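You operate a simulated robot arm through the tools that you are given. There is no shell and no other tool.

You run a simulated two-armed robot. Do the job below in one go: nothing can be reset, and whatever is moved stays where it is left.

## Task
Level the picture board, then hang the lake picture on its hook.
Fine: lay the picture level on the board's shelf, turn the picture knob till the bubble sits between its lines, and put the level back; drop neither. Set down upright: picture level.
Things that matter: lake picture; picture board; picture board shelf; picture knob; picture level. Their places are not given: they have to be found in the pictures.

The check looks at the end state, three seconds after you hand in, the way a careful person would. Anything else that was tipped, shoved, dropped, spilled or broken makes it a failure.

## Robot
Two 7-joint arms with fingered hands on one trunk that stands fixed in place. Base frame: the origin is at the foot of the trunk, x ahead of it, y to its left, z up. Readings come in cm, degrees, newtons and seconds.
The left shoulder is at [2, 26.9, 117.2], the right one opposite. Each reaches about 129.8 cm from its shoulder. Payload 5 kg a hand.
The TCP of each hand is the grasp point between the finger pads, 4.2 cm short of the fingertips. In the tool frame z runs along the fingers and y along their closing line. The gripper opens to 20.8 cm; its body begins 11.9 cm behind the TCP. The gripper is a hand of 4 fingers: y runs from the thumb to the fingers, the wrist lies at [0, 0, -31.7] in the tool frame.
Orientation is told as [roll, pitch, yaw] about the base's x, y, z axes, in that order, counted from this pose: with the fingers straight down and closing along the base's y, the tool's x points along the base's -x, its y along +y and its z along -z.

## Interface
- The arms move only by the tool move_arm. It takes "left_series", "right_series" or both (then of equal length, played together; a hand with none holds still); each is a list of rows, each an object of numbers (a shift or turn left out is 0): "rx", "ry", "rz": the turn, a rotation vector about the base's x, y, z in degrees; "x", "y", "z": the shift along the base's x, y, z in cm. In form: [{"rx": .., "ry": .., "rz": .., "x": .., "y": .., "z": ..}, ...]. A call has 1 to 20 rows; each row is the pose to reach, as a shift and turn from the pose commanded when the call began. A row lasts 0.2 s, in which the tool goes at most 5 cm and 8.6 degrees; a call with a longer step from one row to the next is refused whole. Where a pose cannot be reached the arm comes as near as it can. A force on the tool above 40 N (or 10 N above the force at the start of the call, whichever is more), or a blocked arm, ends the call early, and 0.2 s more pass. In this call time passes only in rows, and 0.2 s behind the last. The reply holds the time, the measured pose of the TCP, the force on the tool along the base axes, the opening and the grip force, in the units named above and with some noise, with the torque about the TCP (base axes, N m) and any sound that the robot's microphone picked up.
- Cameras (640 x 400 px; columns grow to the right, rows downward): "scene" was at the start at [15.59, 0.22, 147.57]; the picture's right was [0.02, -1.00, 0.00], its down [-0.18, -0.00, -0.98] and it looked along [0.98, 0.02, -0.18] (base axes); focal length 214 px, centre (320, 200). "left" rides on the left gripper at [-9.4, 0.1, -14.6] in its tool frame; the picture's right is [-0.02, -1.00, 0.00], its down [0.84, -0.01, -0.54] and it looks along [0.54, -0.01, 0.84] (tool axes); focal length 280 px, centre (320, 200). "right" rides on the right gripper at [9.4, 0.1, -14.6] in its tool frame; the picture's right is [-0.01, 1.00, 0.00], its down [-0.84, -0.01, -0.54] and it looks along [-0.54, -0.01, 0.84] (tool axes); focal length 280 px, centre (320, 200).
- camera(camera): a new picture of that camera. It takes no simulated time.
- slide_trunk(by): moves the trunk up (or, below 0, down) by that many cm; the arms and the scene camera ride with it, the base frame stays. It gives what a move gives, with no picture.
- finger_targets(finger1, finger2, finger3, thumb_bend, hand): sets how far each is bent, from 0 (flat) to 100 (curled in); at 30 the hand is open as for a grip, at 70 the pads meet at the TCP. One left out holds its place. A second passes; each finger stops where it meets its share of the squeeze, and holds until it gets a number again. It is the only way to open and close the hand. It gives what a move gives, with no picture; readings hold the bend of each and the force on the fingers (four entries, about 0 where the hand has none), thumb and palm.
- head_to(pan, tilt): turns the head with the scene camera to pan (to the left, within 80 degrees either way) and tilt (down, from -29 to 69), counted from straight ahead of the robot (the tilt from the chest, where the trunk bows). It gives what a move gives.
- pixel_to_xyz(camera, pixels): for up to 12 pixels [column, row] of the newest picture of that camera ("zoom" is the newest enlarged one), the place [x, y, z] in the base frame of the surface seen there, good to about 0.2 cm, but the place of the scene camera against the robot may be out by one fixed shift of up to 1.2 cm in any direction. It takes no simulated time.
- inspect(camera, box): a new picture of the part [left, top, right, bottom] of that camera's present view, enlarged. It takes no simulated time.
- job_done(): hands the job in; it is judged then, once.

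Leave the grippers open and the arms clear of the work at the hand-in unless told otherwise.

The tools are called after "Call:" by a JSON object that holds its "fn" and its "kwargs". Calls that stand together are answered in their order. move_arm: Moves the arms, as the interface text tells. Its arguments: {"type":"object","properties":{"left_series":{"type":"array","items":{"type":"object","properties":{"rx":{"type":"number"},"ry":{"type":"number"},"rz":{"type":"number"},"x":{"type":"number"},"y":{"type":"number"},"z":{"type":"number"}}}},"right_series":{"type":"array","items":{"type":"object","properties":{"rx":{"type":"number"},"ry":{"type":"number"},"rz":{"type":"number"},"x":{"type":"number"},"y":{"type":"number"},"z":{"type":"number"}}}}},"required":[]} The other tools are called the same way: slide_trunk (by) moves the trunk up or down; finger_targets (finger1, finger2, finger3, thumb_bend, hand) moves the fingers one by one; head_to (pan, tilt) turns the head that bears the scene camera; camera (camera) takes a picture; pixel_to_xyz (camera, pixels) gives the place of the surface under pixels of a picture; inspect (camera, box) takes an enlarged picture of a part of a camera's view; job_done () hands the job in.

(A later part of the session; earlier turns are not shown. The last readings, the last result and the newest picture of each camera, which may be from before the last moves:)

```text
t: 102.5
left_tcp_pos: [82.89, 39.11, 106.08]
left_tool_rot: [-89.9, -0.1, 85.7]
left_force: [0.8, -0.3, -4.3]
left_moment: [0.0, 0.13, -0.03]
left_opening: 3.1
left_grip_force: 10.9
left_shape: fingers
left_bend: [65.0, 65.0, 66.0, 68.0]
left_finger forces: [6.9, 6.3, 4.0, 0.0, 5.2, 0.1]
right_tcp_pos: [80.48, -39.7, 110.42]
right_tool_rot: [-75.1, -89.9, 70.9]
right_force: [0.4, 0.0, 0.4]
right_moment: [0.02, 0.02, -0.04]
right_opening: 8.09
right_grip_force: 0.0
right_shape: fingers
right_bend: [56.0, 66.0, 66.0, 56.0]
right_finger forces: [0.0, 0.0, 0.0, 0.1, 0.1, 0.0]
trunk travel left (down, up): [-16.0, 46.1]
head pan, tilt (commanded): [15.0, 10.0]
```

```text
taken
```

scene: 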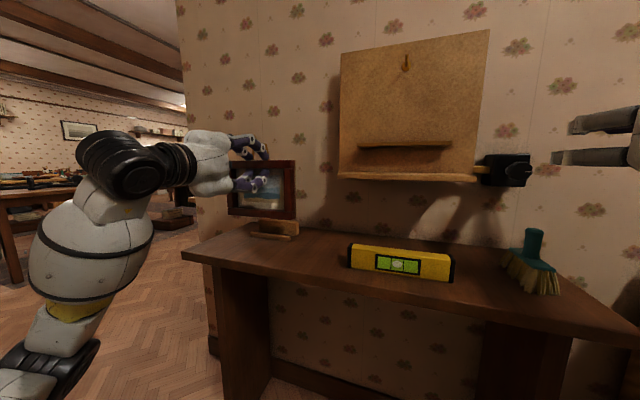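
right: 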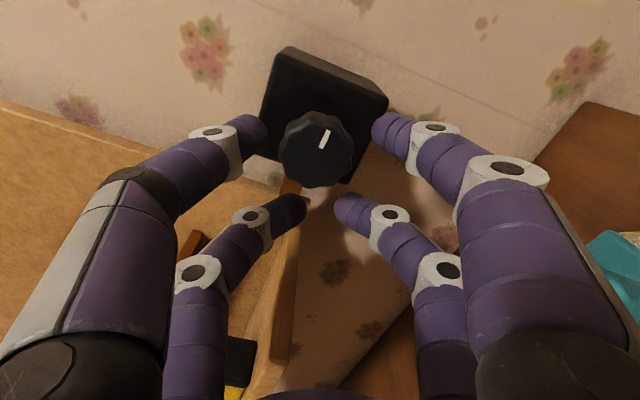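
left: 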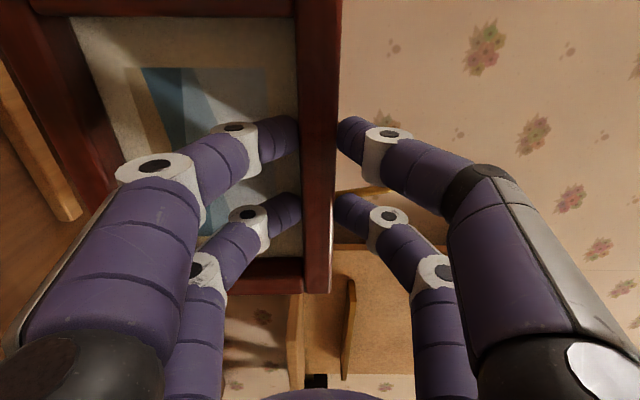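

Picture is held steady, its cradle stays on the table. Raising the trunk 28 cm with the picture in hand.

Call:
{"fn": "slide_trunk", "kwargs": {"by": 28}}

Call:
{"fn": "head_to", "kwargs": {"pan": 5, "tilt": 12}}

Call:
{"fn": "camera", "kwargs": {"camera": "scene"}}

Call:
{"fn": "camera", "kwargs": {"camera": "left"}}

```text
t: 105.4
left_tcp_pos: [82.84, 39.15, 134.05]
left_tool_rot: [-89.9, 0.0, 85.7]
left_force: [0.7, -0.3, -4.3]
left_moment: [0.0, 0.11, -0.01]
left_opening: 3.1
left_grip_force: 11.7
left_shape: fingers
left_bend: [65.0, 65.0, 66.0, 68.0]
left_finger forces: [6.8, 6.6, 3.9, 0.0, 5.4, 0.0]
right_tcp_pos: [80.51, -39.72, 138.48]
right_tool_rot: [-60.7, -89.9, 56.7]
right_force: [0.8, -0.3, -0.2]
right_moment: [-0.03, -0.04, 0.01]
right_opening: 8.06
right_grip_force: 0.0
right_shape: fingers
right_bend: [56.0, 66.0, 66.0, 56.0]
right_finger forces: [0.0, 0.0, 0.0, 0.0, 0.0, 0.0]
trunk travel left (down, up): [-44.0, 18.1]
head pan, tilt (commanded): [15.0, 10.0]
```

```text
t: 106.1
left_tcp_pos: [82.91, 39.18, 134.1]
left_tool_rot: [-89.9, 0.0, 85.8]
left_force: [0.0, 0.1, -3.7]
left_moment: [0.03, 0.16, 0.03]
left_opening: 3.09
left_grip_force: 11.5
left_shape: fingers
left_bend: [65.0, 65.0, 66.0, 68.0]
left_finger forces: [6.9, 6.5, 4.0, 0.1, 5.2, 0.2]
right_tcp_pos: [80.57, -39.67, 138.43]
right_tool_rot: [-70.1, -90.0, 66.0]
right_force: [0.6, 1.1, 0.5]
right_moment: [0.01, 0.0, 0.02]
right_opening: 8.08
right_grip_force: 0.1
right_shape: fingers
right_bend: [56.0, 66.0, 66.0, 56.0]
right_finger forces: [0.0, 0.0, 0.0, 0.1, 0.0, 0.0]
trunk travel left (down, up): [-44.0, 18.1]
head pan, tilt (commanded): [5.0, 12.0]
```

```text
taken
```

scene: 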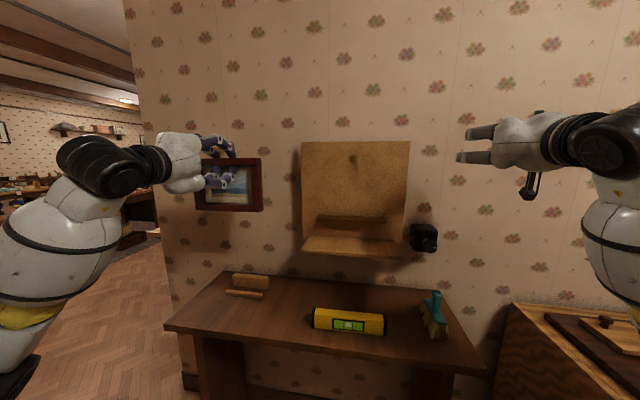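

```text
taken
```

left: 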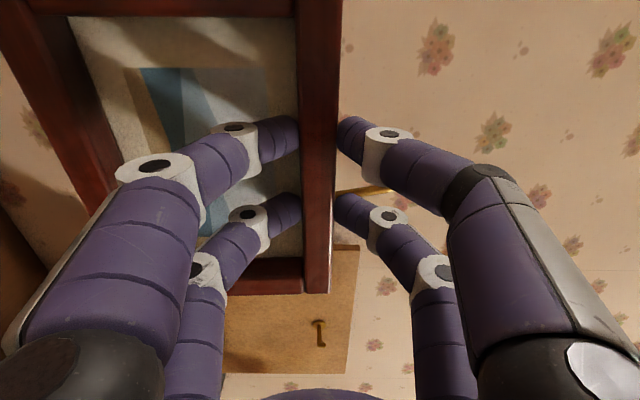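

The hook shows in the left camera at (320,332). Zooming on hook and loop to measure both in the same frame.

Call:
{"fn": "inspect", "kwargs": {"camera": "left", "box": [290, 300, 360, 360]}}

Call:
{"fn": "pixel_to_xyz", "kwargs": {"camera": "zoom", "pixels": [[240, 180], [280, 190], [320, 190], [290, 230], [270, 300], [290, 330], [250, 300], [330, 300], [300, 260], [400, 200], [310, 180], [300, 280]]}}

Call:
{"fn": "inspect", "kwargs": {"camera": "left", "box": [280, 80, 440, 260]}}

```text
6.67 times, centred on (325, 330) of left
```

zoom: 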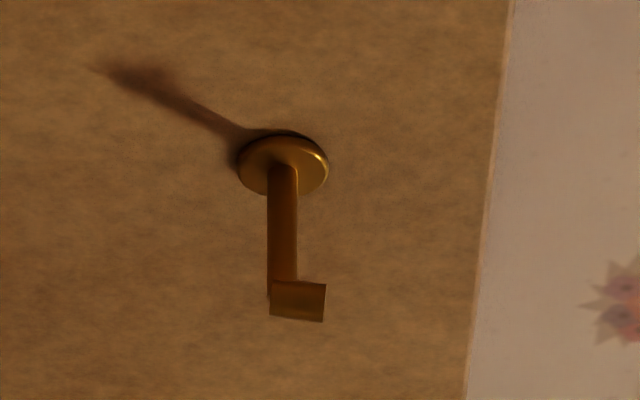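

```text
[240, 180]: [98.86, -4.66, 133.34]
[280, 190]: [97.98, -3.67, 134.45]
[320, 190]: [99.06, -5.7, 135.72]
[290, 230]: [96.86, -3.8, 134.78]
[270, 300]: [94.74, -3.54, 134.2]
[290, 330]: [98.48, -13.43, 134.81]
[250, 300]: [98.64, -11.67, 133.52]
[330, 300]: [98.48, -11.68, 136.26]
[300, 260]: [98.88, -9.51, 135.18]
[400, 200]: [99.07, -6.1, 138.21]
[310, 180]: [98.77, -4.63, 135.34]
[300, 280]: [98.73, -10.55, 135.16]
```

```text
2.22 times, centred on (360, 170) of left
```

zoom: 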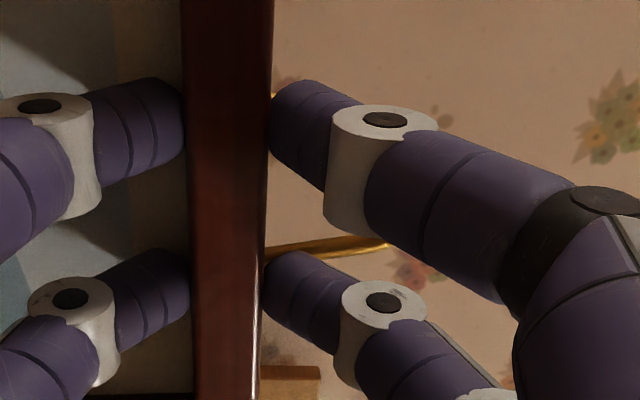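

I'll measure the hook's lip more finely.

Call:
{"fn": "inspect", "kwargs": {"camera": "left", "box": [300, 310, 342, 346]}}

Call:
{"fn": "pixel_to_xyz", "kwargs": {"camera": "zoom", "pixels": [[255, 290], [290, 290], [320, 290], [340, 290], [290, 320], [320, 320], [250, 230], [265, 180], [285, 180], [250, 180], [350, 290], [300, 305]]}}

```text
11.11 times, centred on (321, 328) of left
```

zoom: 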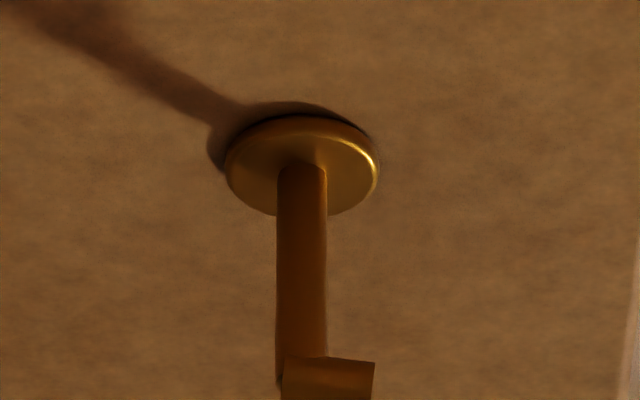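

```text
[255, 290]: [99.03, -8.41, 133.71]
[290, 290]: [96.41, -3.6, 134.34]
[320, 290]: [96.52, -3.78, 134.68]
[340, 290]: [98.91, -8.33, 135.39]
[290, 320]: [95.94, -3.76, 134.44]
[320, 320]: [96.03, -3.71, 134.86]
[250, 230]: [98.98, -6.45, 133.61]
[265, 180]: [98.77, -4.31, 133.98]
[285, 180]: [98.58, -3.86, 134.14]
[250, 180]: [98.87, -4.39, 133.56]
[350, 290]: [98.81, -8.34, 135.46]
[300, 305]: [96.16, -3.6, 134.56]
```

Hook in arm frame: rod y≈-4.05, z 134.1–134.95, lip at x≈94.4–95.1 up to z≈135.6, board face x≈98.9. Now measuring the bumper bar below (and the loop's leg in my hand) to know how the frame will sit.

Call:
{"fn": "inspect", "kwargs": {"camera": "scene", "box": [295, 130, 415, 265]}}

Call:
{"fn": "pixel_to_xyz", "kwargs": {"camera": "zoom", "pixels": [[160, 262], [300, 262], [160, 272], [300, 272], [160, 280], [300, 280], [230, 255], [230, 262], [230, 270], [230, 278], [160, 255], [300, 255]]}}

Call:
{"fn": "pixel_to_xyz", "kwargs": {"camera": "left", "pixels": [[345, 192], [364, 189], [385, 187], [318, 100], [303, 100], [333, 100], [318, 250], [305, 280], [325, 280]]}}

```text
2.96 times, centred on (355, 198) of scene
```

zoom: 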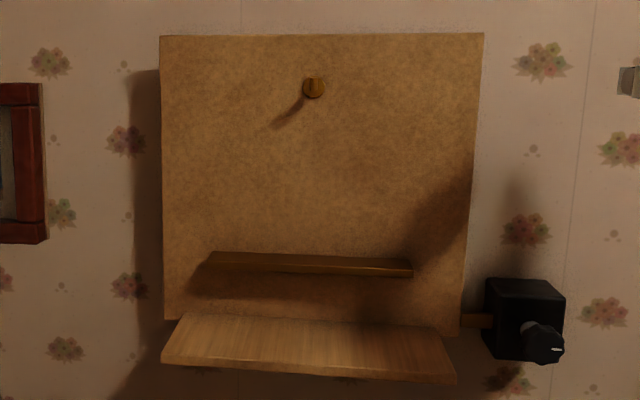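

```text
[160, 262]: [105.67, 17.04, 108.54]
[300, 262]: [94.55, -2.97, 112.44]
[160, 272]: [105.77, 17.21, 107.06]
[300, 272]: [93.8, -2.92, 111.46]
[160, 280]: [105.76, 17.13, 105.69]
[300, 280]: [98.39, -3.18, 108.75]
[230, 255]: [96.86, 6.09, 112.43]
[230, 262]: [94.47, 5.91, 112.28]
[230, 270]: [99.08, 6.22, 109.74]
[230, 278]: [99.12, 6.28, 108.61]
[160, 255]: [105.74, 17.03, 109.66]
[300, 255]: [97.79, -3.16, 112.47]
```

```text
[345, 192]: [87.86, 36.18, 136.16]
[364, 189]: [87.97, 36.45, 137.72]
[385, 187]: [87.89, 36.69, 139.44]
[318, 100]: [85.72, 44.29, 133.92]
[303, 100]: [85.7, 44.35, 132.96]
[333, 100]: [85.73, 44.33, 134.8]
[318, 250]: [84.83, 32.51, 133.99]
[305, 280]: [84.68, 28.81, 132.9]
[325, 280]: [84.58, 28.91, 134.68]
```

The bumper is level now (top z≈112.5, front x≈94.6). The loop leg reads about 1 cm further forward of my TCP than before, so the frame may have pitched slightly. Checking the frame's lean with the bottom rail.

Call:
{"fn": "pixel_to_xyz", "kwargs": {"camera": "left", "pixels": [[40, 60], [55, 60], [30, 40], [70, 140], [90, 100], [75, 100], [60, 100], [318, 60], [318, 20], [180, 10], [130, 10], [250, 10]]}}

Call:
{"fn": "inspect", "kwargs": {"camera": "scene", "box": [150, 120, 290, 230]}}

```text
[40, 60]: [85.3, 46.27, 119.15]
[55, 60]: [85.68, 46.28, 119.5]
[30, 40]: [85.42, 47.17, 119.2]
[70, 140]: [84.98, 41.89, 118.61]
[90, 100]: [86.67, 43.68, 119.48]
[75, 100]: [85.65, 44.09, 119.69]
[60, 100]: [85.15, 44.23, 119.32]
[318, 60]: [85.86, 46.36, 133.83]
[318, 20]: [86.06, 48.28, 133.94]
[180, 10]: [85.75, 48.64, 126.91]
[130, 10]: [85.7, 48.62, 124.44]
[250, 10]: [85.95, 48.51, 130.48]
```

```text
3.64 times, centred on (220, 175) of scene
```

zoom: 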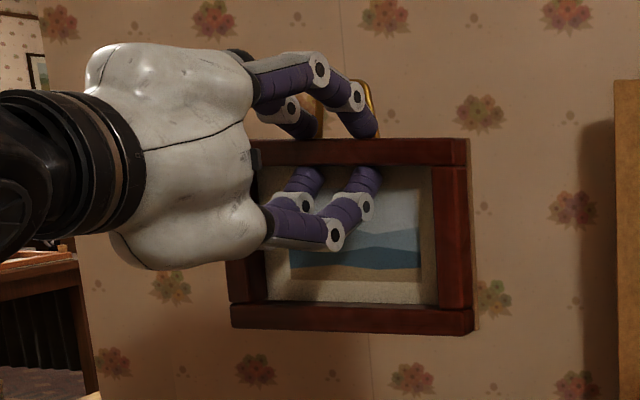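

Frame leans ~2° (top toward the wall), grip stable. The rod top is z≈134.95, so I need the loop's inner top above 135.6 while passing the lip. I'll first carry the picture right, 10 cm in front of the board, to y≈-3.9 and add 3° of forward lean so the frame's foot stays in front of the bumper.

Call:
{"fn": "move_arm", "kwargs": {"left_series": [{"x": -0.7, "y": -2.5, "z": -0.2}, {"x": -1.2, "y": -5.5, "z": -0.5, "ry": 0.3}, {"x": -1.4, "y": -9, "z": -0.8, "ry": 0.6}, {"x": -1.6, "y": -12.5, "z": -1.1, "ry": 0.9}, {"x": -1.8, "y": -16, "z": -1.4, "ry": 1.2}, {"x": -2, "y": -19.5, "z": -1.7, "ry": 1.5}, {"x": -2.2, "y": -23, "z": -1.9, "ry": 1.8}, {"x": -2.2, "y": -26.5, "z": -2.1, "ry": 2.1}, {"x": -2.2, "y": -30, "z": -2.3, "ry": 2.4}, {"x": -2.2, "y": -33.5, "z": -2.5, "ry": 2.7}, {"x": -2.2, "y": -37, "z": -2.7, "ry": 3, "rx": 0.2}, {"x": -2.2, "y": -40, "z": -2.8, "ry": 3, "rx": 0.2}, {"x": -2.2, "y": -43, "z": -2.85, "ry": 3, "rx": 0.2}]}}

Call:
{"fn": "camera", "kwargs": {"camera": "left"}}

Call:
{"fn": "camera", "kwargs": {"camera": "scene"}}

Call:
{"fn": "camera", "kwargs": {"camera": "right"}}

```text
t: 108.9
left_tcp_pos: [80.61, -4.07, 131.23]
left_tool_rot: [-86.8, 0.0, 85.7]
left_force: [-0.1, 0.4, -4.3]
left_moment: [0.01, 0.16, 0.0]
left_opening: 3.11
left_grip_force: 10.7
left_shape: fingers
left_bend: [65.0, 65.0, 66.0, 68.0]
left_finger forces: [6.8, 6.3, 4.1, 0.1, 5.1, 0.1]
right_tcp_pos: [80.41, -39.79, 138.36]
right_tool_rot: [-59.3, -89.9, 55.0]
right_force: [0.0, -0.5, 0.2]
right_moment: [-0.01, -0.04, 0.1]
right_opening: 8.07
right_grip_force: 0.1
right_shape: fingers
right_bend: [56.0, 66.0, 66.0, 56.0]
right_finger forces: [0.0, 0.1, 0.0, 0.0, 0.1, 0.1]
trunk travel left (down, up): [-44.0, 18.1]
head pan, tilt (commanded): [5.0, 12.0]
```

```text
taken
```

left: 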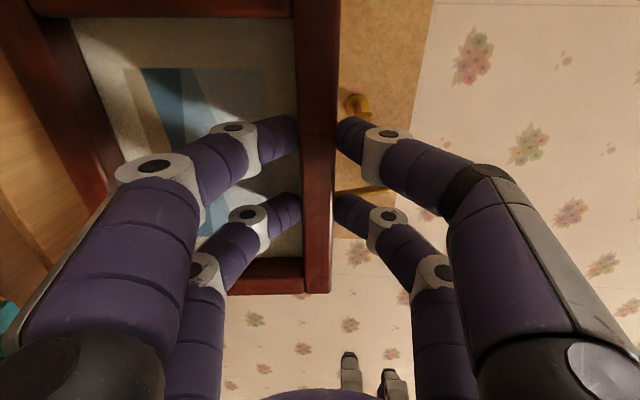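

```text
taken
```

scene: 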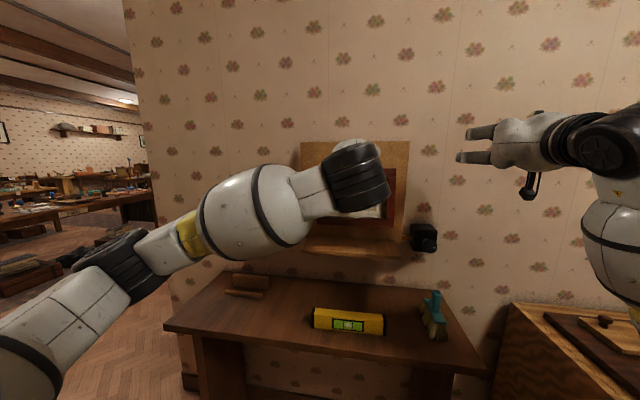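

```text
taken
```

right: 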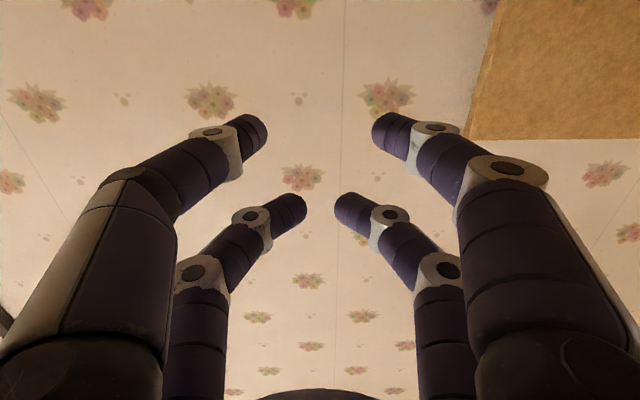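

Picture is in front of the board; scene view is blocked by my arm, so I'll use the right-hand camera as a second eye: tipping the right hand 60° down while moving back/left, then yawing it toward the hook.

Call:
{"fn": "move_arm", "kwargs": {"right_series": [{"x": -2.3, "y": 1, "z": 1, "rx": 0.55, "ry": 7.48}, {"x": -4.6, "y": 2, "z": 2, "rx": 1.1, "ry": 14.95}, {"x": -6.9, "y": 3, "z": 3, "rx": 1.65, "ry": 22.4}, {"x": -9.2, "y": 4, "z": 4, "rx": 2.2, "ry": 29.9}, {"x": -11.5, "y": 5, "z": 5, "rx": 2.75, "ry": 37.4}, {"x": -13.8, "y": 6, "z": 6, "rx": 3.3, "ry": 44.9}, {"x": -16.1, "y": 7, "z": 7, "rx": 3.85, "ry": 52.3}, {"x": -18.4, "y": 8, "z": 8, "rx": 4.4, "ry": 59.8}]}}

Call:
{"fn": "move_arm", "kwargs": {"right_series": [{"rz": 8}, {"rz": 16}, {"rz": 24}, {"rz": 32}]}}

Call:
{"fn": "camera", "kwargs": {"camera": "right"}}

Call:
{"fn": "camera", "kwargs": {"camera": "scene"}}

```text
t: 110.7
left_tcp_pos: [80.55, -3.84, 131.37]
left_tool_rot: [-87.2, 0.1, 85.8]
left_force: [-2.7, 1.7, -2.7]
left_moment: [0.04, 0.32, -0.12]
left_opening: 3.1
left_grip_force: 11.5
left_shape: fingers
left_bend: [65.0, 65.0, 66.0, 68.0]
left_finger forces: [6.7, 6.4, 3.9, 0.0, 5.2, 0.1]
right_tcp_pos: [61.74, -31.52, 146.81]
right_tool_rot: [-0.2, -30.1, -4.0]
right_force: [-0.8, 1.2, 1.2]
right_moment: [-0.15, -0.11, -0.09]
right_opening: 8.11
right_grip_force: 0.2
right_shape: fingers
right_bend: [56.0, 66.0, 66.0, 56.0]
right_finger forces: [0.0, 0.0, 0.1, 0.0, 0.0, 0.0]
trunk travel left (down, up): [-44.0, 18.1]
head pan, tilt (commanded): [5.0, 12.0]
```

```text
t: 111.7
left_tcp_pos: [80.7, -3.99, 131.16]
left_tool_rot: [-87.0, 0.0, 85.7]
left_force: [1.3, -0.8, -4.3]
left_moment: [0.01, 0.12, 0.11]
left_opening: 3.12
left_grip_force: 10.9
left_shape: fingers
left_bend: [65.0, 65.0, 66.0, 68.0]
left_finger forces: [7.0, 6.3, 4.0, 0.1, 5.0, 0.0]
right_tcp_pos: [62.16, -31.91, 146.41]
right_tool_rot: [0.2, -30.0, 28.0]
right_force: [0.8, -0.9, -0.6]
right_moment: [0.06, 0.05, 0.07]
right_opening: 8.11
right_grip_force: 0.1
right_shape: fingers
right_bend: [56.0, 66.0, 66.0, 56.0]
right_finger forces: [0.1, 0.0, 0.1, 0.0, 0.0, 0.0]
trunk travel left (down, up): [-44.0, 18.1]
head pan, tilt (commanded): [5.0, 12.0]
```

```text
taken
```

right: 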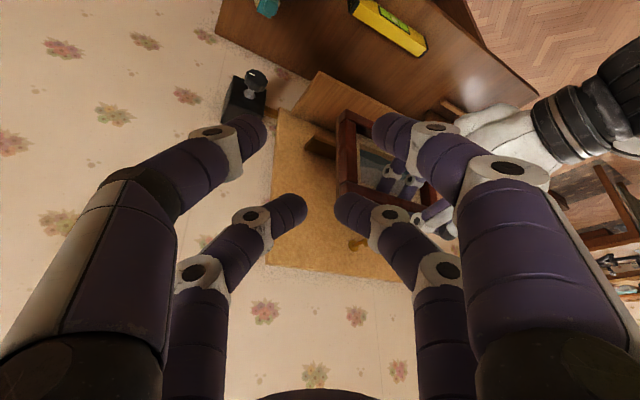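

```text
taken
```

scene: 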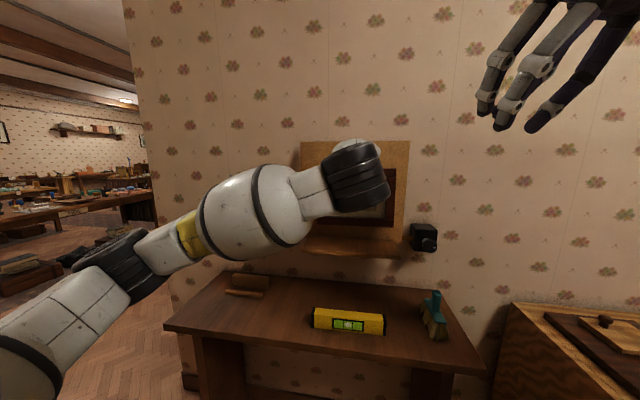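

The hook is at about (360,243) but finger2 blocks. Opening all right fingers to 30 to clear the view.

Call:
{"fn": "finger_targets", "kwargs": {"hand": "right", "finger1": 30, "finger2": 30, "finger3": 30, "thumb_bend": 30}}

Call:
{"fn": "inspect", "kwargs": {"camera": "right", "box": [280, 90, 480, 290]}}

```text
t: 112.7
left_tcp_pos: [80.64, -4.0, 131.2]
left_tool_rot: [-86.8, 0.0, 85.8]
left_force: [-0.3, 0.5, -4.2]
left_moment: [0.03, 0.2, 0.0]
left_opening: 3.1
left_grip_force: 10.9
left_shape: fingers
left_bend: [65.0, 65.0, 66.0, 68.0]
left_finger forces: [6.8, 6.2, 4.0, 0.0, 5.1, 0.0]
right_tcp_pos: [62.1, -31.61, 146.43]
right_tool_rot: [0.1, -30.1, 27.8]
right_force: [-0.5, 0.0, 0.0]
right_moment: [0.03, -0.03, -0.02]
right_opening: 21.83
right_grip_force: 0.1
right_shape: fingers
right_bend: [30.0, 30.0, 30.0, 30.0]
right_finger forces: [0.0, 0.0, 0.0, 0.1, 0.1, 0.0]
trunk travel left (down, up): [-44.0, 18.1]
head pan, tilt (commanded): [5.0, 12.0]
```

```text
2.00 times, centred on (380, 190) of right
```

zoom: 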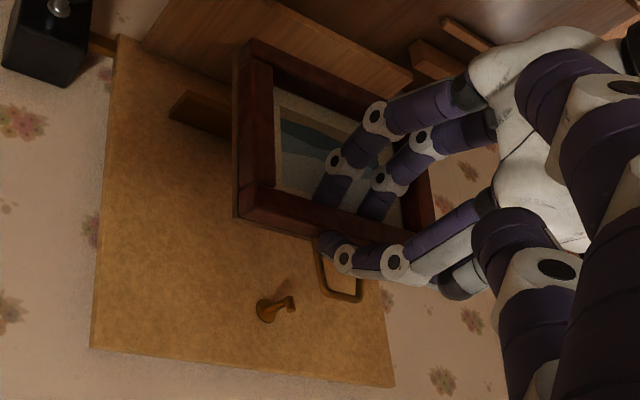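

Excellent view (upside-down): hook at (270,307) and loop at (340,285). I'll yaw the right hand 8° more to center it.

Call:
{"fn": "move_arm", "kwargs": {"right_series": [{"rz": 4}, {"rz": 8}]}}

Call:
{"fn": "inspect", "kwargs": {"camera": "right", "box": [250, 150, 410, 270]}}

```text
t: 113.3
left_tcp_pos: [80.67, -3.99, 131.3]
left_tool_rot: [-86.9, 0.1, 85.8]
left_force: [-0.9, -0.1, -4.3]
left_moment: [0.04, 0.13, 0.01]
left_opening: 3.11
left_grip_force: 11.1
left_shape: fingers
left_bend: [65.0, 65.0, 66.0, 68.0]
left_finger forces: [6.8, 6.3, 4.0, 0.0, 5.0, 0.1]
right_tcp_pos: [62.02, -31.78, 146.44]
right_tool_rot: [0.1, -29.9, 36.0]
right_force: [0.8, -0.5, -1.1]
right_moment: [0.04, 0.01, 0.02]
right_opening: 21.81
right_grip_force: 0.1
right_shape: fingers
right_bend: [30.0, 30.0, 30.0, 30.0]
right_finger forces: [0.1, 0.1, 0.0, 0.0, 0.0, 0.0]
trunk travel left (down, up): [-44.0, 18.1]
head pan, tilt (commanded): [5.0, 12.0]
```

```text
3.33 times, centred on (330, 210) of right
```

zoom: 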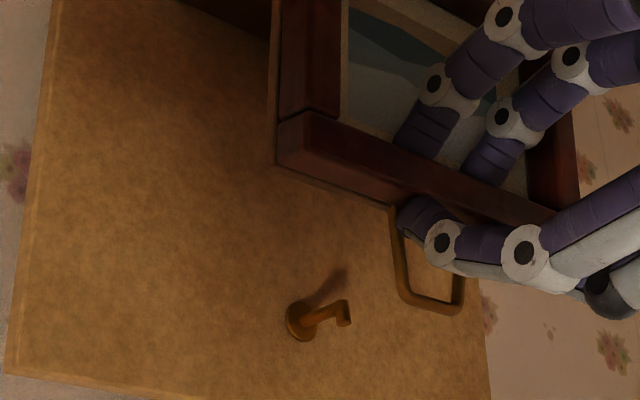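

Very clear. Measuring the loop's top bar and the hook's lip with this camera.

Call:
{"fn": "pixel_to_xyz", "kwargs": {"camera": "zoom", "pixels": [[408, 294], [432, 304], [455, 309], [396, 230], [400, 260], [348, 322], [340, 308], [345, 300], [325, 312], [310, 318], [296, 320], [462, 290]]}}

Call:
{"fn": "inspect", "kwargs": {"camera": "right", "box": [305, 210, 385, 260]}}

```text
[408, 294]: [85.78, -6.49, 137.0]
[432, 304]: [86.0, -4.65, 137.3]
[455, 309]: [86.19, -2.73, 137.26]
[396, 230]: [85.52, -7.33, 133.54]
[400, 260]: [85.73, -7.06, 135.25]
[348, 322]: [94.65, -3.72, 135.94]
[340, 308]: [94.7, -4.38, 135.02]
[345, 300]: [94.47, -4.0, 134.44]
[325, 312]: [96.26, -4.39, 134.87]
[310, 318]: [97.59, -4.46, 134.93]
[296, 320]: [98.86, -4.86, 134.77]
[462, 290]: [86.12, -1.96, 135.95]
```

```text
8.00 times, centred on (345, 235) of right
```

zoom: 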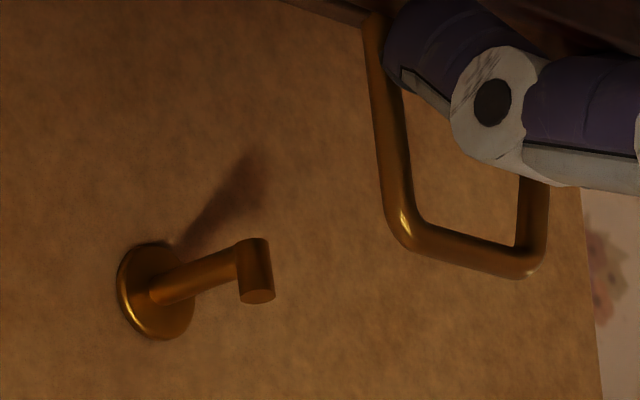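

Loop's top bar is at (86.0, -4.65, 137.3), its inner edge ≈136.7; the lip top is at z≈135.9, rod top ≈135.0, y≈-4.1. Moving forward 6 cm, +0.5 in y, +0.4 up, then re-checking before crossing the lip.

Call:
{"fn": "move_arm", "kwargs": {"left_series": [{"x": 1.5, "y": 0.2, "z": 0.2}, {"x": 3, "y": 0.4, "z": 0.4}, {"x": 4.5, "y": 0.5, "z": 0.4}, {"x": 6, "y": 0.5, "z": 0.4}]}}

Call:
{"fn": "inspect", "kwargs": {"camera": "right", "box": [290, 190, 390, 270]}}

Call:
{"fn": "inspect", "kwargs": {"camera": "right", "box": [250, 60, 450, 270]}}

```text
t: 114.3
left_tcp_pos: [86.75, -3.48, 131.64]
left_tool_rot: [-86.9, 0.1, 85.7]
left_force: [0.1, -0.2, -4.7]
left_moment: [-0.01, 0.17, -0.01]
left_opening: 3.1
left_grip_force: 11.1
left_shape: fingers
left_bend: [65.0, 65.0, 66.0, 68.0]
left_finger forces: [6.8, 6.4, 4.1, 0.0, 5.0, 0.0]
right_tcp_pos: [62.11, -31.61, 146.45]
right_tool_rot: [0.1, -30.0, 35.9]
right_force: [-0.2, 0.2, -0.8]
right_moment: [-0.02, 0.01, -0.01]
right_opening: 21.84
right_grip_force: 0.1
right_shape: fingers
right_bend: [30.0, 30.0, 30.0, 30.0]
right_finger forces: [0.0, 0.1, 0.0, 0.1, 0.0, 0.1]
trunk travel left (down, up): [-44.0, 18.1]
head pan, tilt (commanded): [5.0, 12.0]
```

```text
5.00 times, centred on (340, 230) of right
```

zoom: 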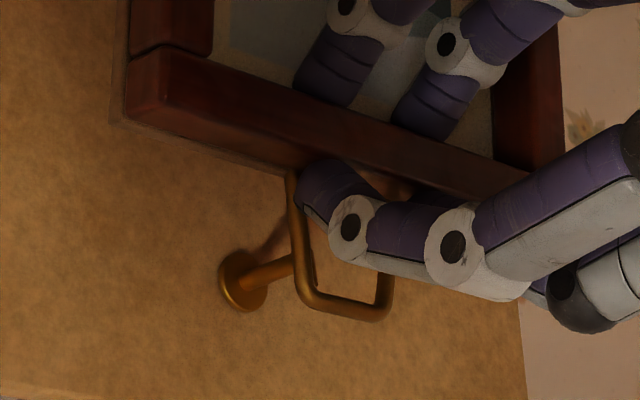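

```text
1.90 times, centred on (350, 165) of right
```

zoom: 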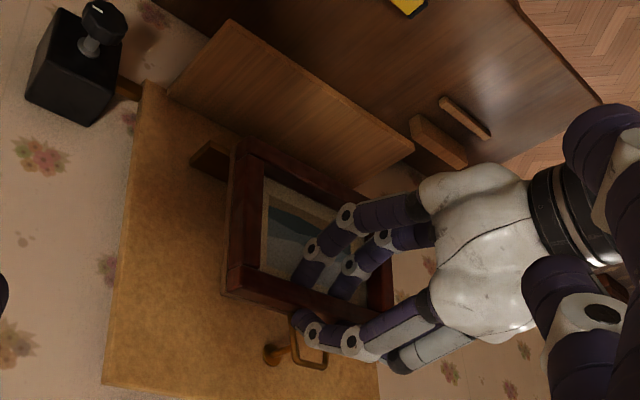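

The hook is now seen through the loop. Measuring loop bar and lip again.

Call:
{"fn": "inspect", "kwargs": {"camera": "right", "box": [315, 215, 375, 260]}}

Call:
{"fn": "pixel_to_xyz", "kwargs": {"camera": "zoom", "pixels": [[105, 190], [105, 240], [160, 275], [220, 295], [300, 330], [330, 300], [130, 160], [145, 180], [40, 190], [100, 130], [270, 322], [125, 260]]}}

```text
8.89 times, centred on (345, 238) of right
```

zoom: 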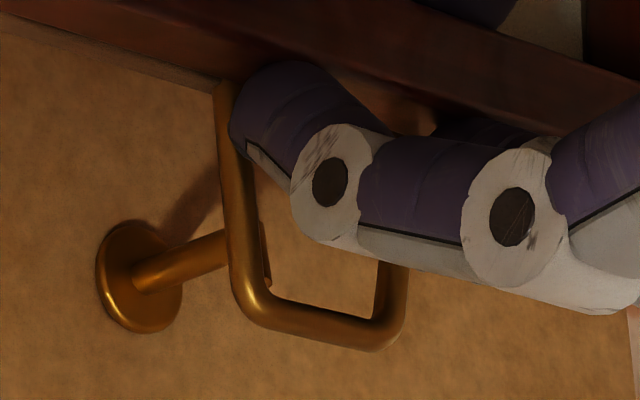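

```text
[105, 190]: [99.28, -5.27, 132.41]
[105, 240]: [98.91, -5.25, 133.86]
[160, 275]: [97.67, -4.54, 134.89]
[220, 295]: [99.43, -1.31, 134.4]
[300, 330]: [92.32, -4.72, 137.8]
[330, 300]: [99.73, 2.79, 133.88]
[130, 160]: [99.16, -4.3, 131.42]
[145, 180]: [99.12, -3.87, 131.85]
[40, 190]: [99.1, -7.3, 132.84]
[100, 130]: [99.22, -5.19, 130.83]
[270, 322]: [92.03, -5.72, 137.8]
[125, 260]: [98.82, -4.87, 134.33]
```

Querying loop corners and lip.

Call:
{"fn": "pixel_to_xyz", "kwargs": {"camera": "zoom", "pixels": [[245, 300], [255, 315], [340, 340], [380, 345], [400, 320], [395, 280], [235, 230], [225, 130], [263, 250], [262, 235], [266, 270], [205, 250]]}}

```text
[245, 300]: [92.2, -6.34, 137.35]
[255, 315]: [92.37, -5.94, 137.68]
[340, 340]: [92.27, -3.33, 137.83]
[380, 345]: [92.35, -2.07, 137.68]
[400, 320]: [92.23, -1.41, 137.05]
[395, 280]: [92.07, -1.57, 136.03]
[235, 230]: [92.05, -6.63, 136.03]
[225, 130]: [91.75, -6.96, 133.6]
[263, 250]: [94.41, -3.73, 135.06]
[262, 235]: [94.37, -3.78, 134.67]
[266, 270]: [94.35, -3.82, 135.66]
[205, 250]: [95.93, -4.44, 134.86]
```

Loop centre y≈-4.0 matches the hook; inner top ≈137.15 clears the lip (≤135.9). Moving 3.5 cm forward over the lip.

Call:
{"fn": "move_arm", "kwargs": {"left_series": [{"x": 0.9}, {"x": 1.8}, {"x": 2.7}, {"x": 3.5}]}}

Call:
{"fn": "inspect", "kwargs": {"camera": "right", "box": [305, 205, 375, 260]}}

Call:
{"fn": "camera", "kwargs": {"camera": "left"}}

```text
t: 115.3
left_tcp_pos: [90.34, -3.41, 131.65]
left_tool_rot: [-86.9, 0.0, 85.8]
left_force: [-0.2, 1.3, -5.5]
left_moment: [0.04, 0.14, 0.02]
left_opening: 3.09
left_grip_force: 11.2
left_shape: fingers
left_bend: [65.0, 65.0, 66.0, 68.0]
left_finger forces: [6.9, 6.4, 4.0, 0.1, 5.1, 0.1]
right_tcp_pos: [62.13, -31.74, 146.5]
right_tool_rot: [0.0, -30.0, 35.9]
right_force: [0.2, -0.5, -0.3]
right_moment: [0.01, 0.01, 0.0]
right_opening: 21.84
right_grip_force: 0.1
right_shape: fingers
right_bend: [30.0, 30.0, 30.0, 30.0]
right_finger forces: [0.0, 0.0, 0.0, 0.1, 0.1, 0.0]
trunk travel left (down, up): [-44.0, 18.1]
head pan, tilt (commanded): [5.0, 12.0]
```

```text
7.27 times, centred on (340, 232) of right
```

zoom: 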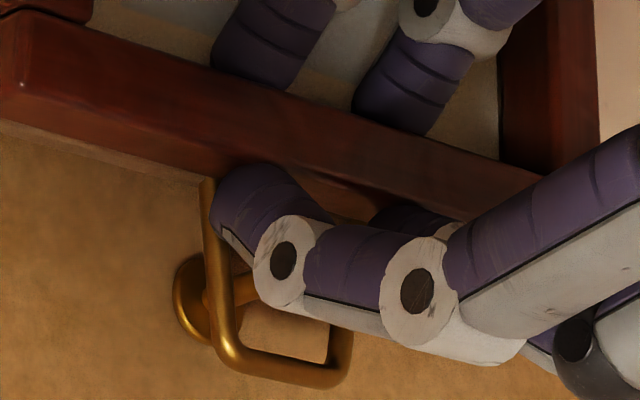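

```text
taken
```

left: 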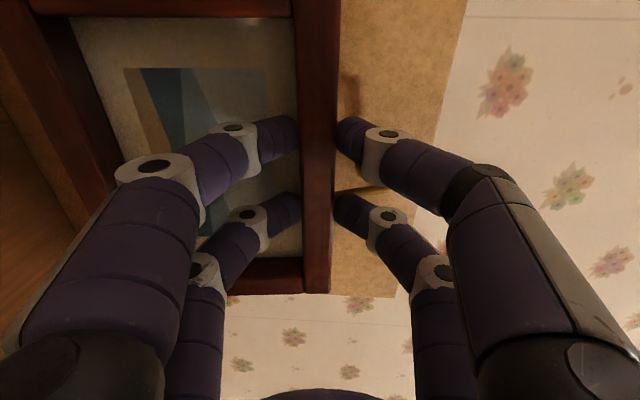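

The rod passes into the loop now. Checking the loop bar's depth and the ledge/frame-foot gap.

Call:
{"fn": "pixel_to_xyz", "kwargs": {"camera": "zoom", "pixels": [[232, 350], [270, 365], [310, 378], [345, 360], [215, 300], [240, 290], [252, 285], [205, 200], [225, 340], [50, 100], [300, 140], [180, 175]]}}

Call:
{"fn": "inspect", "kwargs": {"camera": "right", "box": [240, 80, 400, 200]}}

Call:
{"fn": "inspect", "kwargs": {"camera": "left", "box": [0, 0, 160, 260]}}

```text
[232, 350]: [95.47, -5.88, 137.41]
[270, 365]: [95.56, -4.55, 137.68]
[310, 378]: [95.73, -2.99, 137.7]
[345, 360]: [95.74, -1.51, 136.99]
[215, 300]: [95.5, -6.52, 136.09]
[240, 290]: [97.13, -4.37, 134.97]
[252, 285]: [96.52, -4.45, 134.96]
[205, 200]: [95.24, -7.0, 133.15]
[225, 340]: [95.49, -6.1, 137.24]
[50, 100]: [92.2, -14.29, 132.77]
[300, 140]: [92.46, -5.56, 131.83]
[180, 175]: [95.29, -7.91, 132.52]
```

```text
3.33 times, centred on (320, 140) of right
```

zoom: 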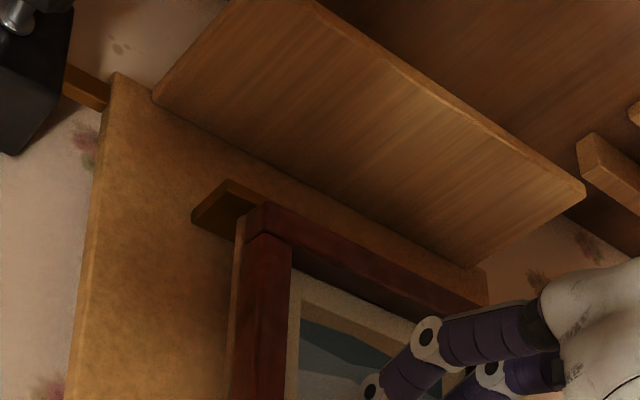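

```text
1.54 times, centred on (80, 130) of left
```

zoom: 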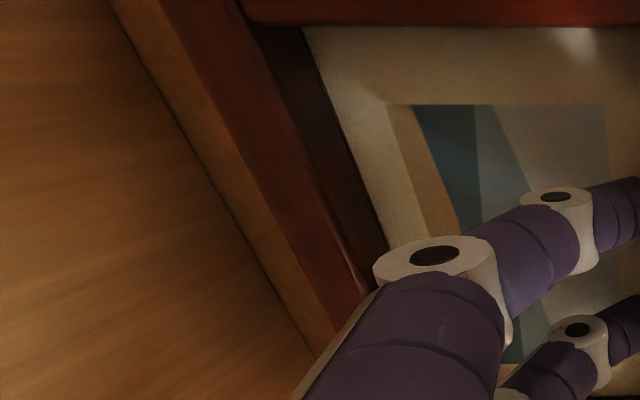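

Loop bar centre is at x≈95.75, just behind the lip. Measuring the frame's foot against the ledge from the right camera.

Call:
{"fn": "inspect", "kwargs": {"camera": "right", "box": [280, 125, 340, 165]}}

Call:
{"fn": "pixel_to_xyz", "kwargs": {"camera": "zoom", "pixels": [[130, 160], [190, 130], [240, 150], [160, 215], [90, 170], [110, 145], [200, 110], [240, 200], [200, 160], [60, 190], [130, 120], [180, 200]]}}

```text
10.00 times, centred on (310, 145) of right
```

zoom: 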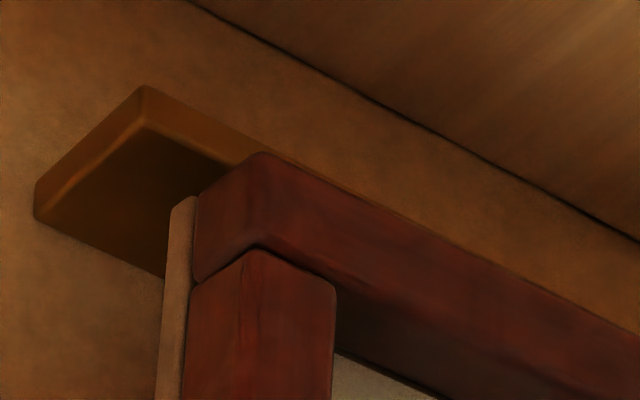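

```text
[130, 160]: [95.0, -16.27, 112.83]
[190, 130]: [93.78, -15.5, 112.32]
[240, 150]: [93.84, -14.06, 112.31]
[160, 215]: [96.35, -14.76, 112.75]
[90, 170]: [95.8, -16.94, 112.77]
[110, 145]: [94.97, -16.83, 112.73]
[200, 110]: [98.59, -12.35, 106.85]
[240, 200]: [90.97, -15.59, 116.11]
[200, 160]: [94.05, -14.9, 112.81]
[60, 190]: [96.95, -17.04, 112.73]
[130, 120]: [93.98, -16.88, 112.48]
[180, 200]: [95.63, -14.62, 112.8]
```

Measuring frame foot edges precisely.

Call:
{"fn": "pixel_to_xyz", "kwargs": {"camera": "zoom", "pixels": [[260, 165], [225, 185], [205, 205], [198, 250], [180, 215], [180, 240], [172, 300], [260, 230], [300, 200], [400, 240], [215, 215], [182, 205]]}}

```text
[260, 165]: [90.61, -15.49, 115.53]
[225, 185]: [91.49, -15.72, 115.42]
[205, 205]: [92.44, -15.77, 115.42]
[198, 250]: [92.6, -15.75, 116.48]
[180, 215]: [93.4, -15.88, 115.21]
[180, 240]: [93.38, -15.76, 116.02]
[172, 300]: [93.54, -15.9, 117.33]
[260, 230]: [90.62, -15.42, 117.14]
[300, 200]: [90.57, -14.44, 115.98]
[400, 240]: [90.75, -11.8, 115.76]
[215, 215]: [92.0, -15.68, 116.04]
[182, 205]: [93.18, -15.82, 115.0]
```

The frame foot (back edge x≈93.5, z≈115.0) is 0.3 cm in front of the ledge (front x≈93.85, top z≈112.75). I'll add 1.5° more lean for safer clearance and lower 1.6 cm.

Call:
{"fn": "move_arm", "kwargs": {"left_series": [{"ry": 0.75, "x": -0.05, "z": 0.07}, {"ry": 1.5, "x": -0.05, "z": 0.14}, {"ry": 1.5, "x": -0.05, "z": -0.4}, {"ry": 1.5, "x": -0.05, "z": -0.9}, {"ry": 1.5, "x": -0.05, "z": -1.4}]}}

Call:
{"fn": "inspect", "kwargs": {"camera": "right", "box": [305, 205, 375, 260]}}

Call:
{"fn": "inspect", "kwargs": {"camera": "right", "box": [280, 125, 340, 165]}}

```text
t: 116.5
left_tcp_pos: [90.19, -3.37, 130.17]
left_tool_rot: [-85.4, 0.1, 85.8]
left_force: [-0.4, -0.8, -4.8]
left_moment: [0.02, 0.15, -0.01]
left_opening: 3.11
left_grip_force: 11.1
left_shape: fingers
left_bend: [65.0, 65.0, 66.0, 68.0]
left_finger forces: [6.8, 6.3, 4.0, 0.1, 5.2, 0.0]
right_tcp_pos: [62.06, -31.67, 146.39]
right_tool_rot: [0.2, -30.1, 35.9]
right_force: [0.6, -0.7, 0.2]
right_moment: [0.02, 0.03, 0.02]
right_opening: 21.84
right_grip_force: 0.0
right_shape: fingers
right_bend: [30.0, 30.0, 30.0, 30.0]
right_finger forces: [0.0, 0.0, 0.0, 0.1, 0.0, 0.0]
trunk travel left (down, up): [-44.0, 18.1]
head pan, tilt (commanded): [5.0, 12.0]
```

```text
7.27 times, centred on (340, 232) of right
```

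zoom: 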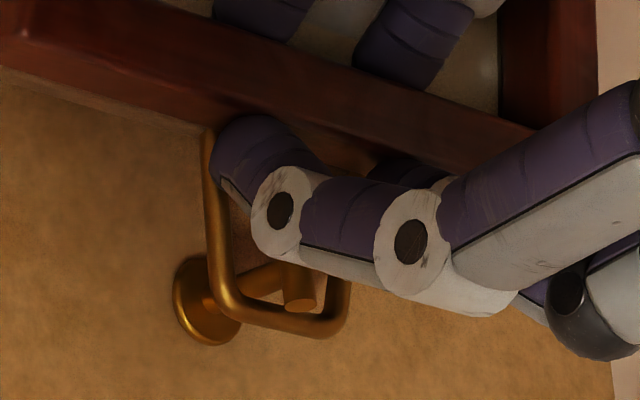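

```text
10.00 times, centred on (310, 145) of right
```

zoom: 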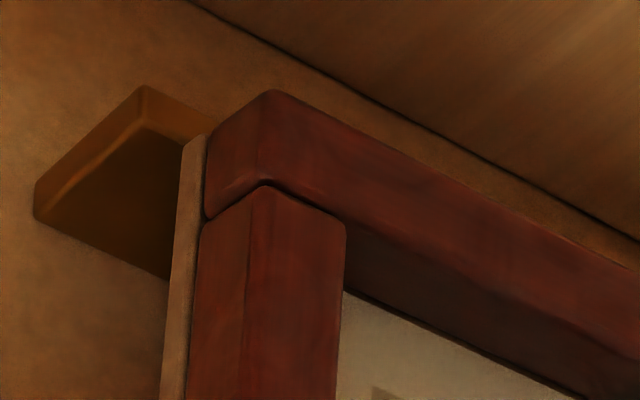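

The lip now shows in front of the loop's bar, inside the loop. Measuring once more.

Call:
{"fn": "inspect", "kwargs": {"camera": "right", "box": [318, 225, 362, 258]}}

Call:
{"fn": "pixel_to_xyz", "kwargs": {"camera": "zoom", "pixels": [[200, 260], [250, 285], [300, 300], [340, 290], [275, 190], [275, 215], [285, 235], [210, 180], [170, 200], [150, 150], [310, 310], [180, 240]]}}

```text
12.12 times, centred on (340, 242) of right
```

zoom: 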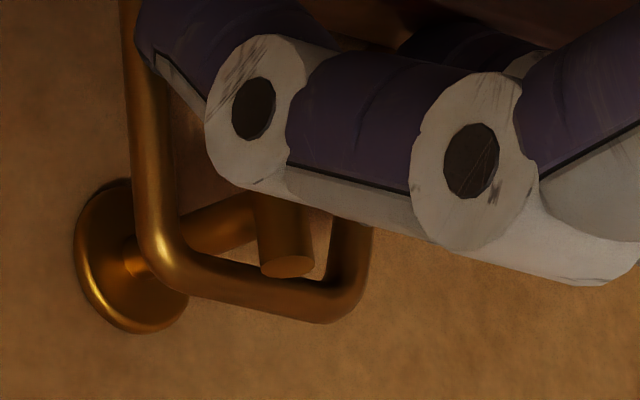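

```text
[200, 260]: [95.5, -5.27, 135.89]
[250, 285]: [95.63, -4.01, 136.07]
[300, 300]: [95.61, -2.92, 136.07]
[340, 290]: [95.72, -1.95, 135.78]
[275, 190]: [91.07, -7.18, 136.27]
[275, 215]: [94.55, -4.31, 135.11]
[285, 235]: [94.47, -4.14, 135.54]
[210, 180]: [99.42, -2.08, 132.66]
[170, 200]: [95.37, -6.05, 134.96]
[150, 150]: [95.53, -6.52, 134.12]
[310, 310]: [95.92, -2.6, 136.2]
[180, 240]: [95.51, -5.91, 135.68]
```

The loop's bar (top z≈136.2) is behind the lip (top ≈135.9) and about 0.6 cm above the rod. Lowering in small steps until the hook takes the weight.

Call:
{"fn": "move_arm", "kwargs": {"left_series": [{"z": -0.2}, {"z": -0.4}]}}

Call:
{"fn": "inspect", "kwargs": {"camera": "right", "box": [318, 225, 362, 258]}}

```text
t: 117.1
left_tcp_pos: [90.21, -3.3, 129.72]
left_tool_rot: [-85.6, 0.2, 85.8]
left_force: [0.6, 0.2, -3.5]
left_moment: [0.0, 0.14, -0.01]
left_opening: 3.08
left_grip_force: 11.8
left_shape: fingers
left_bend: [65.0, 65.0, 66.0, 68.0]
left_finger forces: [6.8, 6.2, 4.0, 0.1, 5.1, 0.0]
right_tcp_pos: [62.06, -31.7, 146.51]
right_tool_rot: [0.1, -30.0, 36.0]
right_force: [-0.2, 0.2, 0.4]
right_moment: [0.0, -0.03, -0.03]
right_opening: 21.82
right_grip_force: 0.1
right_shape: fingers
right_bend: [30.0, 30.0, 30.0, 30.0]
right_finger forces: [0.0, 0.1, 0.0, 0.0, 0.0, 0.1]
trunk travel left (down, up): [-44.0, 18.1]
head pan, tilt (commanded): [5.0, 12.0]
```

```text
12.12 times, centred on (340, 242) of right
```

zoom: 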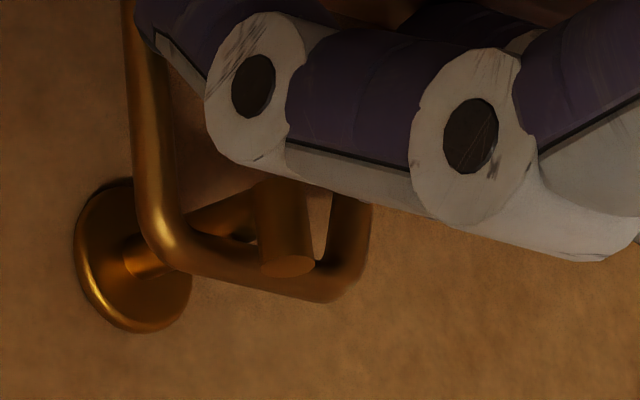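

Still ~0.2–0.3 cm to go. Continuing gently.

Call:
{"fn": "move_arm", "kwargs": {"left_series": [{"z": -0.15}, {"z": -0.3}]}}

Call:
{"fn": "inspect", "kwargs": {"camera": "right", "box": [318, 225, 362, 258]}}

```text
t: 117.7
left_tcp_pos: [90.19, -3.43, 129.68]
left_tool_rot: [-85.6, 0.1, 85.7]
left_force: [1.9, 0.4, 3.2]
left_moment: [-0.02, -0.16, -0.03]
left_opening: 3.06
left_grip_force: 11.2
left_shape: fingers
left_bend: [65.0, 66.0, 66.0, 68.0]
left_finger forces: [4.8, 4.2, 5.7, 0.1, 7.3, 0.0]
right_tcp_pos: [62.01, -31.6, 146.44]
right_tool_rot: [0.1, -29.9, 35.8]
right_force: [0.5, -0.3, -0.3]
right_moment: [-0.01, -0.04, -0.03]
right_opening: 21.82
right_grip_force: 0.0
right_shape: fingers
right_bend: [30.0, 30.0, 30.0, 30.0]
right_finger forces: [0.1, 0.1, 0.0, 0.0, 0.0, 0.0]
trunk travel left (down, up): [-44.0, 18.1]
head pan, tilt (commanded): [5.0, 12.0]
```

```text
12.12 times, centred on (340, 242) of right
```

zoom: 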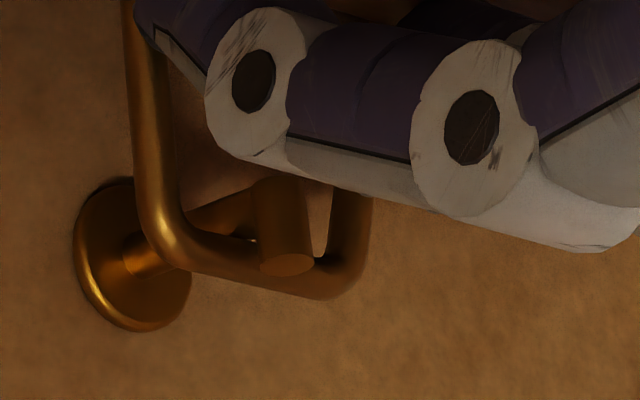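

The weight has transferred (+3.2 N). Checking what carries it — hook or ledge — by viewing the frame's foot.

Call:
{"fn": "inspect", "kwargs": {"camera": "right", "box": [280, 120, 340, 160]}}

Call:
{"fn": "pixel_to_xyz", "kwargs": {"camera": "zoom", "pixels": [[190, 170], [200, 140], [195, 200], [270, 130], [160, 190], [110, 160], [150, 250], [190, 250], [140, 140], [175, 150], [60, 240], [265, 145]]}}

```text
10.00 times, centred on (310, 140) of right
```

zoom: 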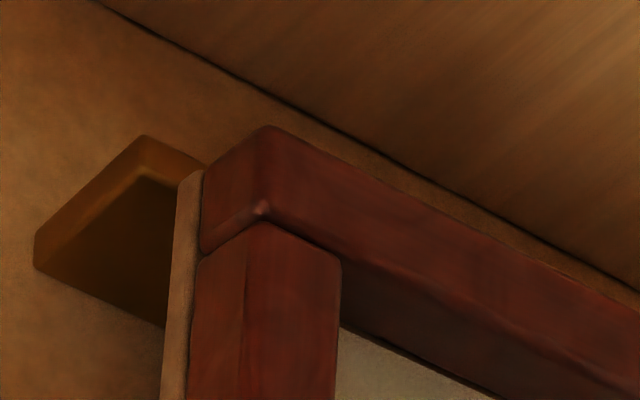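

```text
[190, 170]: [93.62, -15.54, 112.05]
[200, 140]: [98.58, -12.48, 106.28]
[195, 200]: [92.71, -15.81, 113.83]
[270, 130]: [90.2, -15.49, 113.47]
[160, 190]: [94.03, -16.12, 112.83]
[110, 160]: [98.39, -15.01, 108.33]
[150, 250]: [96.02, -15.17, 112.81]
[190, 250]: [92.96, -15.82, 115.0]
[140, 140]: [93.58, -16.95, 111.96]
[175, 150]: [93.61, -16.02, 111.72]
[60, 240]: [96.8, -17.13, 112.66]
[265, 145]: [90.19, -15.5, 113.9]
```

The frame foot (z≈113.0) sits just above/in front of the ledge (top 112.75, front x≈93.7), so the hook carries the weight. Before letting go I'll swing the frame gently toward upright about the hook (3° first), feeling for the ledge.

Call:
{"fn": "move_arm", "kwargs": {"left_series": [{"ry": -0.75, "x": 0.07, "z": -0.07}, {"ry": -1.5, "x": 0.14, "z": -0.14}, {"ry": -2.25, "x": 0.21, "z": -0.21}, {"ry": -3, "x": 0.28, "z": -0.27}]}}

Call:
{"fn": "inspect", "kwargs": {"camera": "right", "box": [280, 120, 340, 160]}}

Call:
{"fn": "inspect", "kwargs": {"camera": "right", "box": [318, 225, 362, 258]}}

```text
t: 118.7
left_tcp_pos: [90.3, -3.45, 129.35]
left_tool_rot: [-88.5, -0.1, 85.7]
left_force: [-6.3, -1.0, 6.5]
left_moment: [-0.09, -0.12, 0.05]
left_opening: 3.1
left_grip_force: 13.4
left_shape: fingers
left_bend: [66.0, 66.0, 66.0, 68.0]
left_finger forces: [6.2, 4.5, 6.8, 0.0, 8.6, 0.0]
right_tcp_pos: [61.91, -31.71, 146.58]
right_tool_rot: [-0.1, -30.0, 35.8]
right_force: [-0.5, 0.4, -0.1]
right_moment: [-0.04, 0.01, 0.0]
right_opening: 21.84
right_grip_force: 0.0
right_shape: fingers
right_bend: [30.0, 30.0, 30.0, 30.0]
right_finger forces: [0.1, 0.0, 0.0, 0.0, 0.1, 0.1]
trunk travel left (down, up): [-44.0, 18.1]
head pan, tilt (commanded): [5.0, 12.0]
```

```text
10.00 times, centred on (310, 140) of right
```

zoom: 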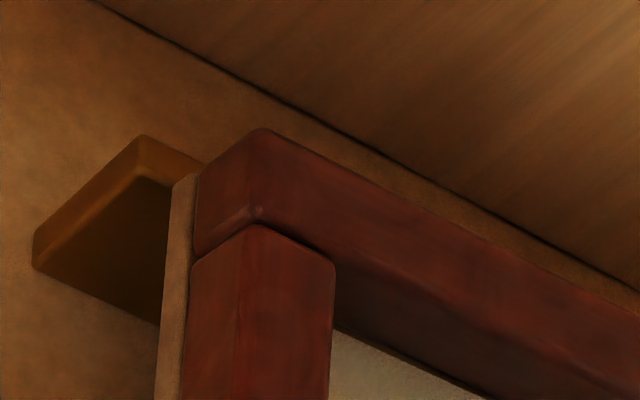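

```text
12.12 times, centred on (340, 242) of right
```

zoom: 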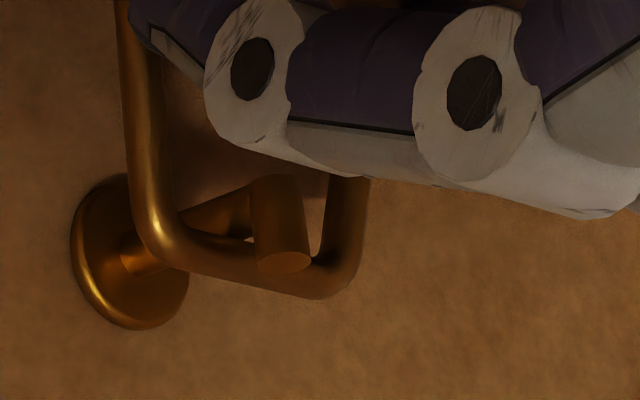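

Now there's resistance in x (-6.3 N): the frame's foot rests against the ledge front while the loop sits on the hook — the natural hanging position. I'll relax the pressure a little before releasing.

Call:
{"fn": "move_arm", "kwargs": {"left_series": [{"x": -0.08, "z": 0.06, "ry": 0.2}, {"x": -0.15, "z": 0.12, "ry": 0.4}]}}

```text
t: 119.3
left_tcp_pos: [90.15, -3.41, 129.37]
left_tool_rot: [-88.1, -0.1, 85.8]
left_force: [-1.1, -1.7, 4.7]
left_moment: [0.0, -0.16, -0.03]
left_opening: 3.13
left_grip_force: 12.7
left_shape: fingers
left_bend: [66.0, 66.0, 66.0, 67.0]
left_finger forces: [5.5, 4.2, 6.4, 0.0, 8.2, 0.0]
right_tcp_pos: [61.98, -31.7, 146.53]
right_tool_rot: [0.0, -29.9, 36.0]
right_force: [0.0, 0.8, 0.4]
right_moment: [-0.01, 0.0, 0.02]
right_opening: 21.84
right_grip_force: 0.1
right_shape: fingers
right_bend: [30.0, 30.0, 30.0, 30.0]
right_finger forces: [0.1, 0.0, 0.0, 0.0, 0.0, 0.1]
trunk travel left (down, up): [-44.0, 18.1]
head pan, tilt (commanded): [5.0, 12.0]
```

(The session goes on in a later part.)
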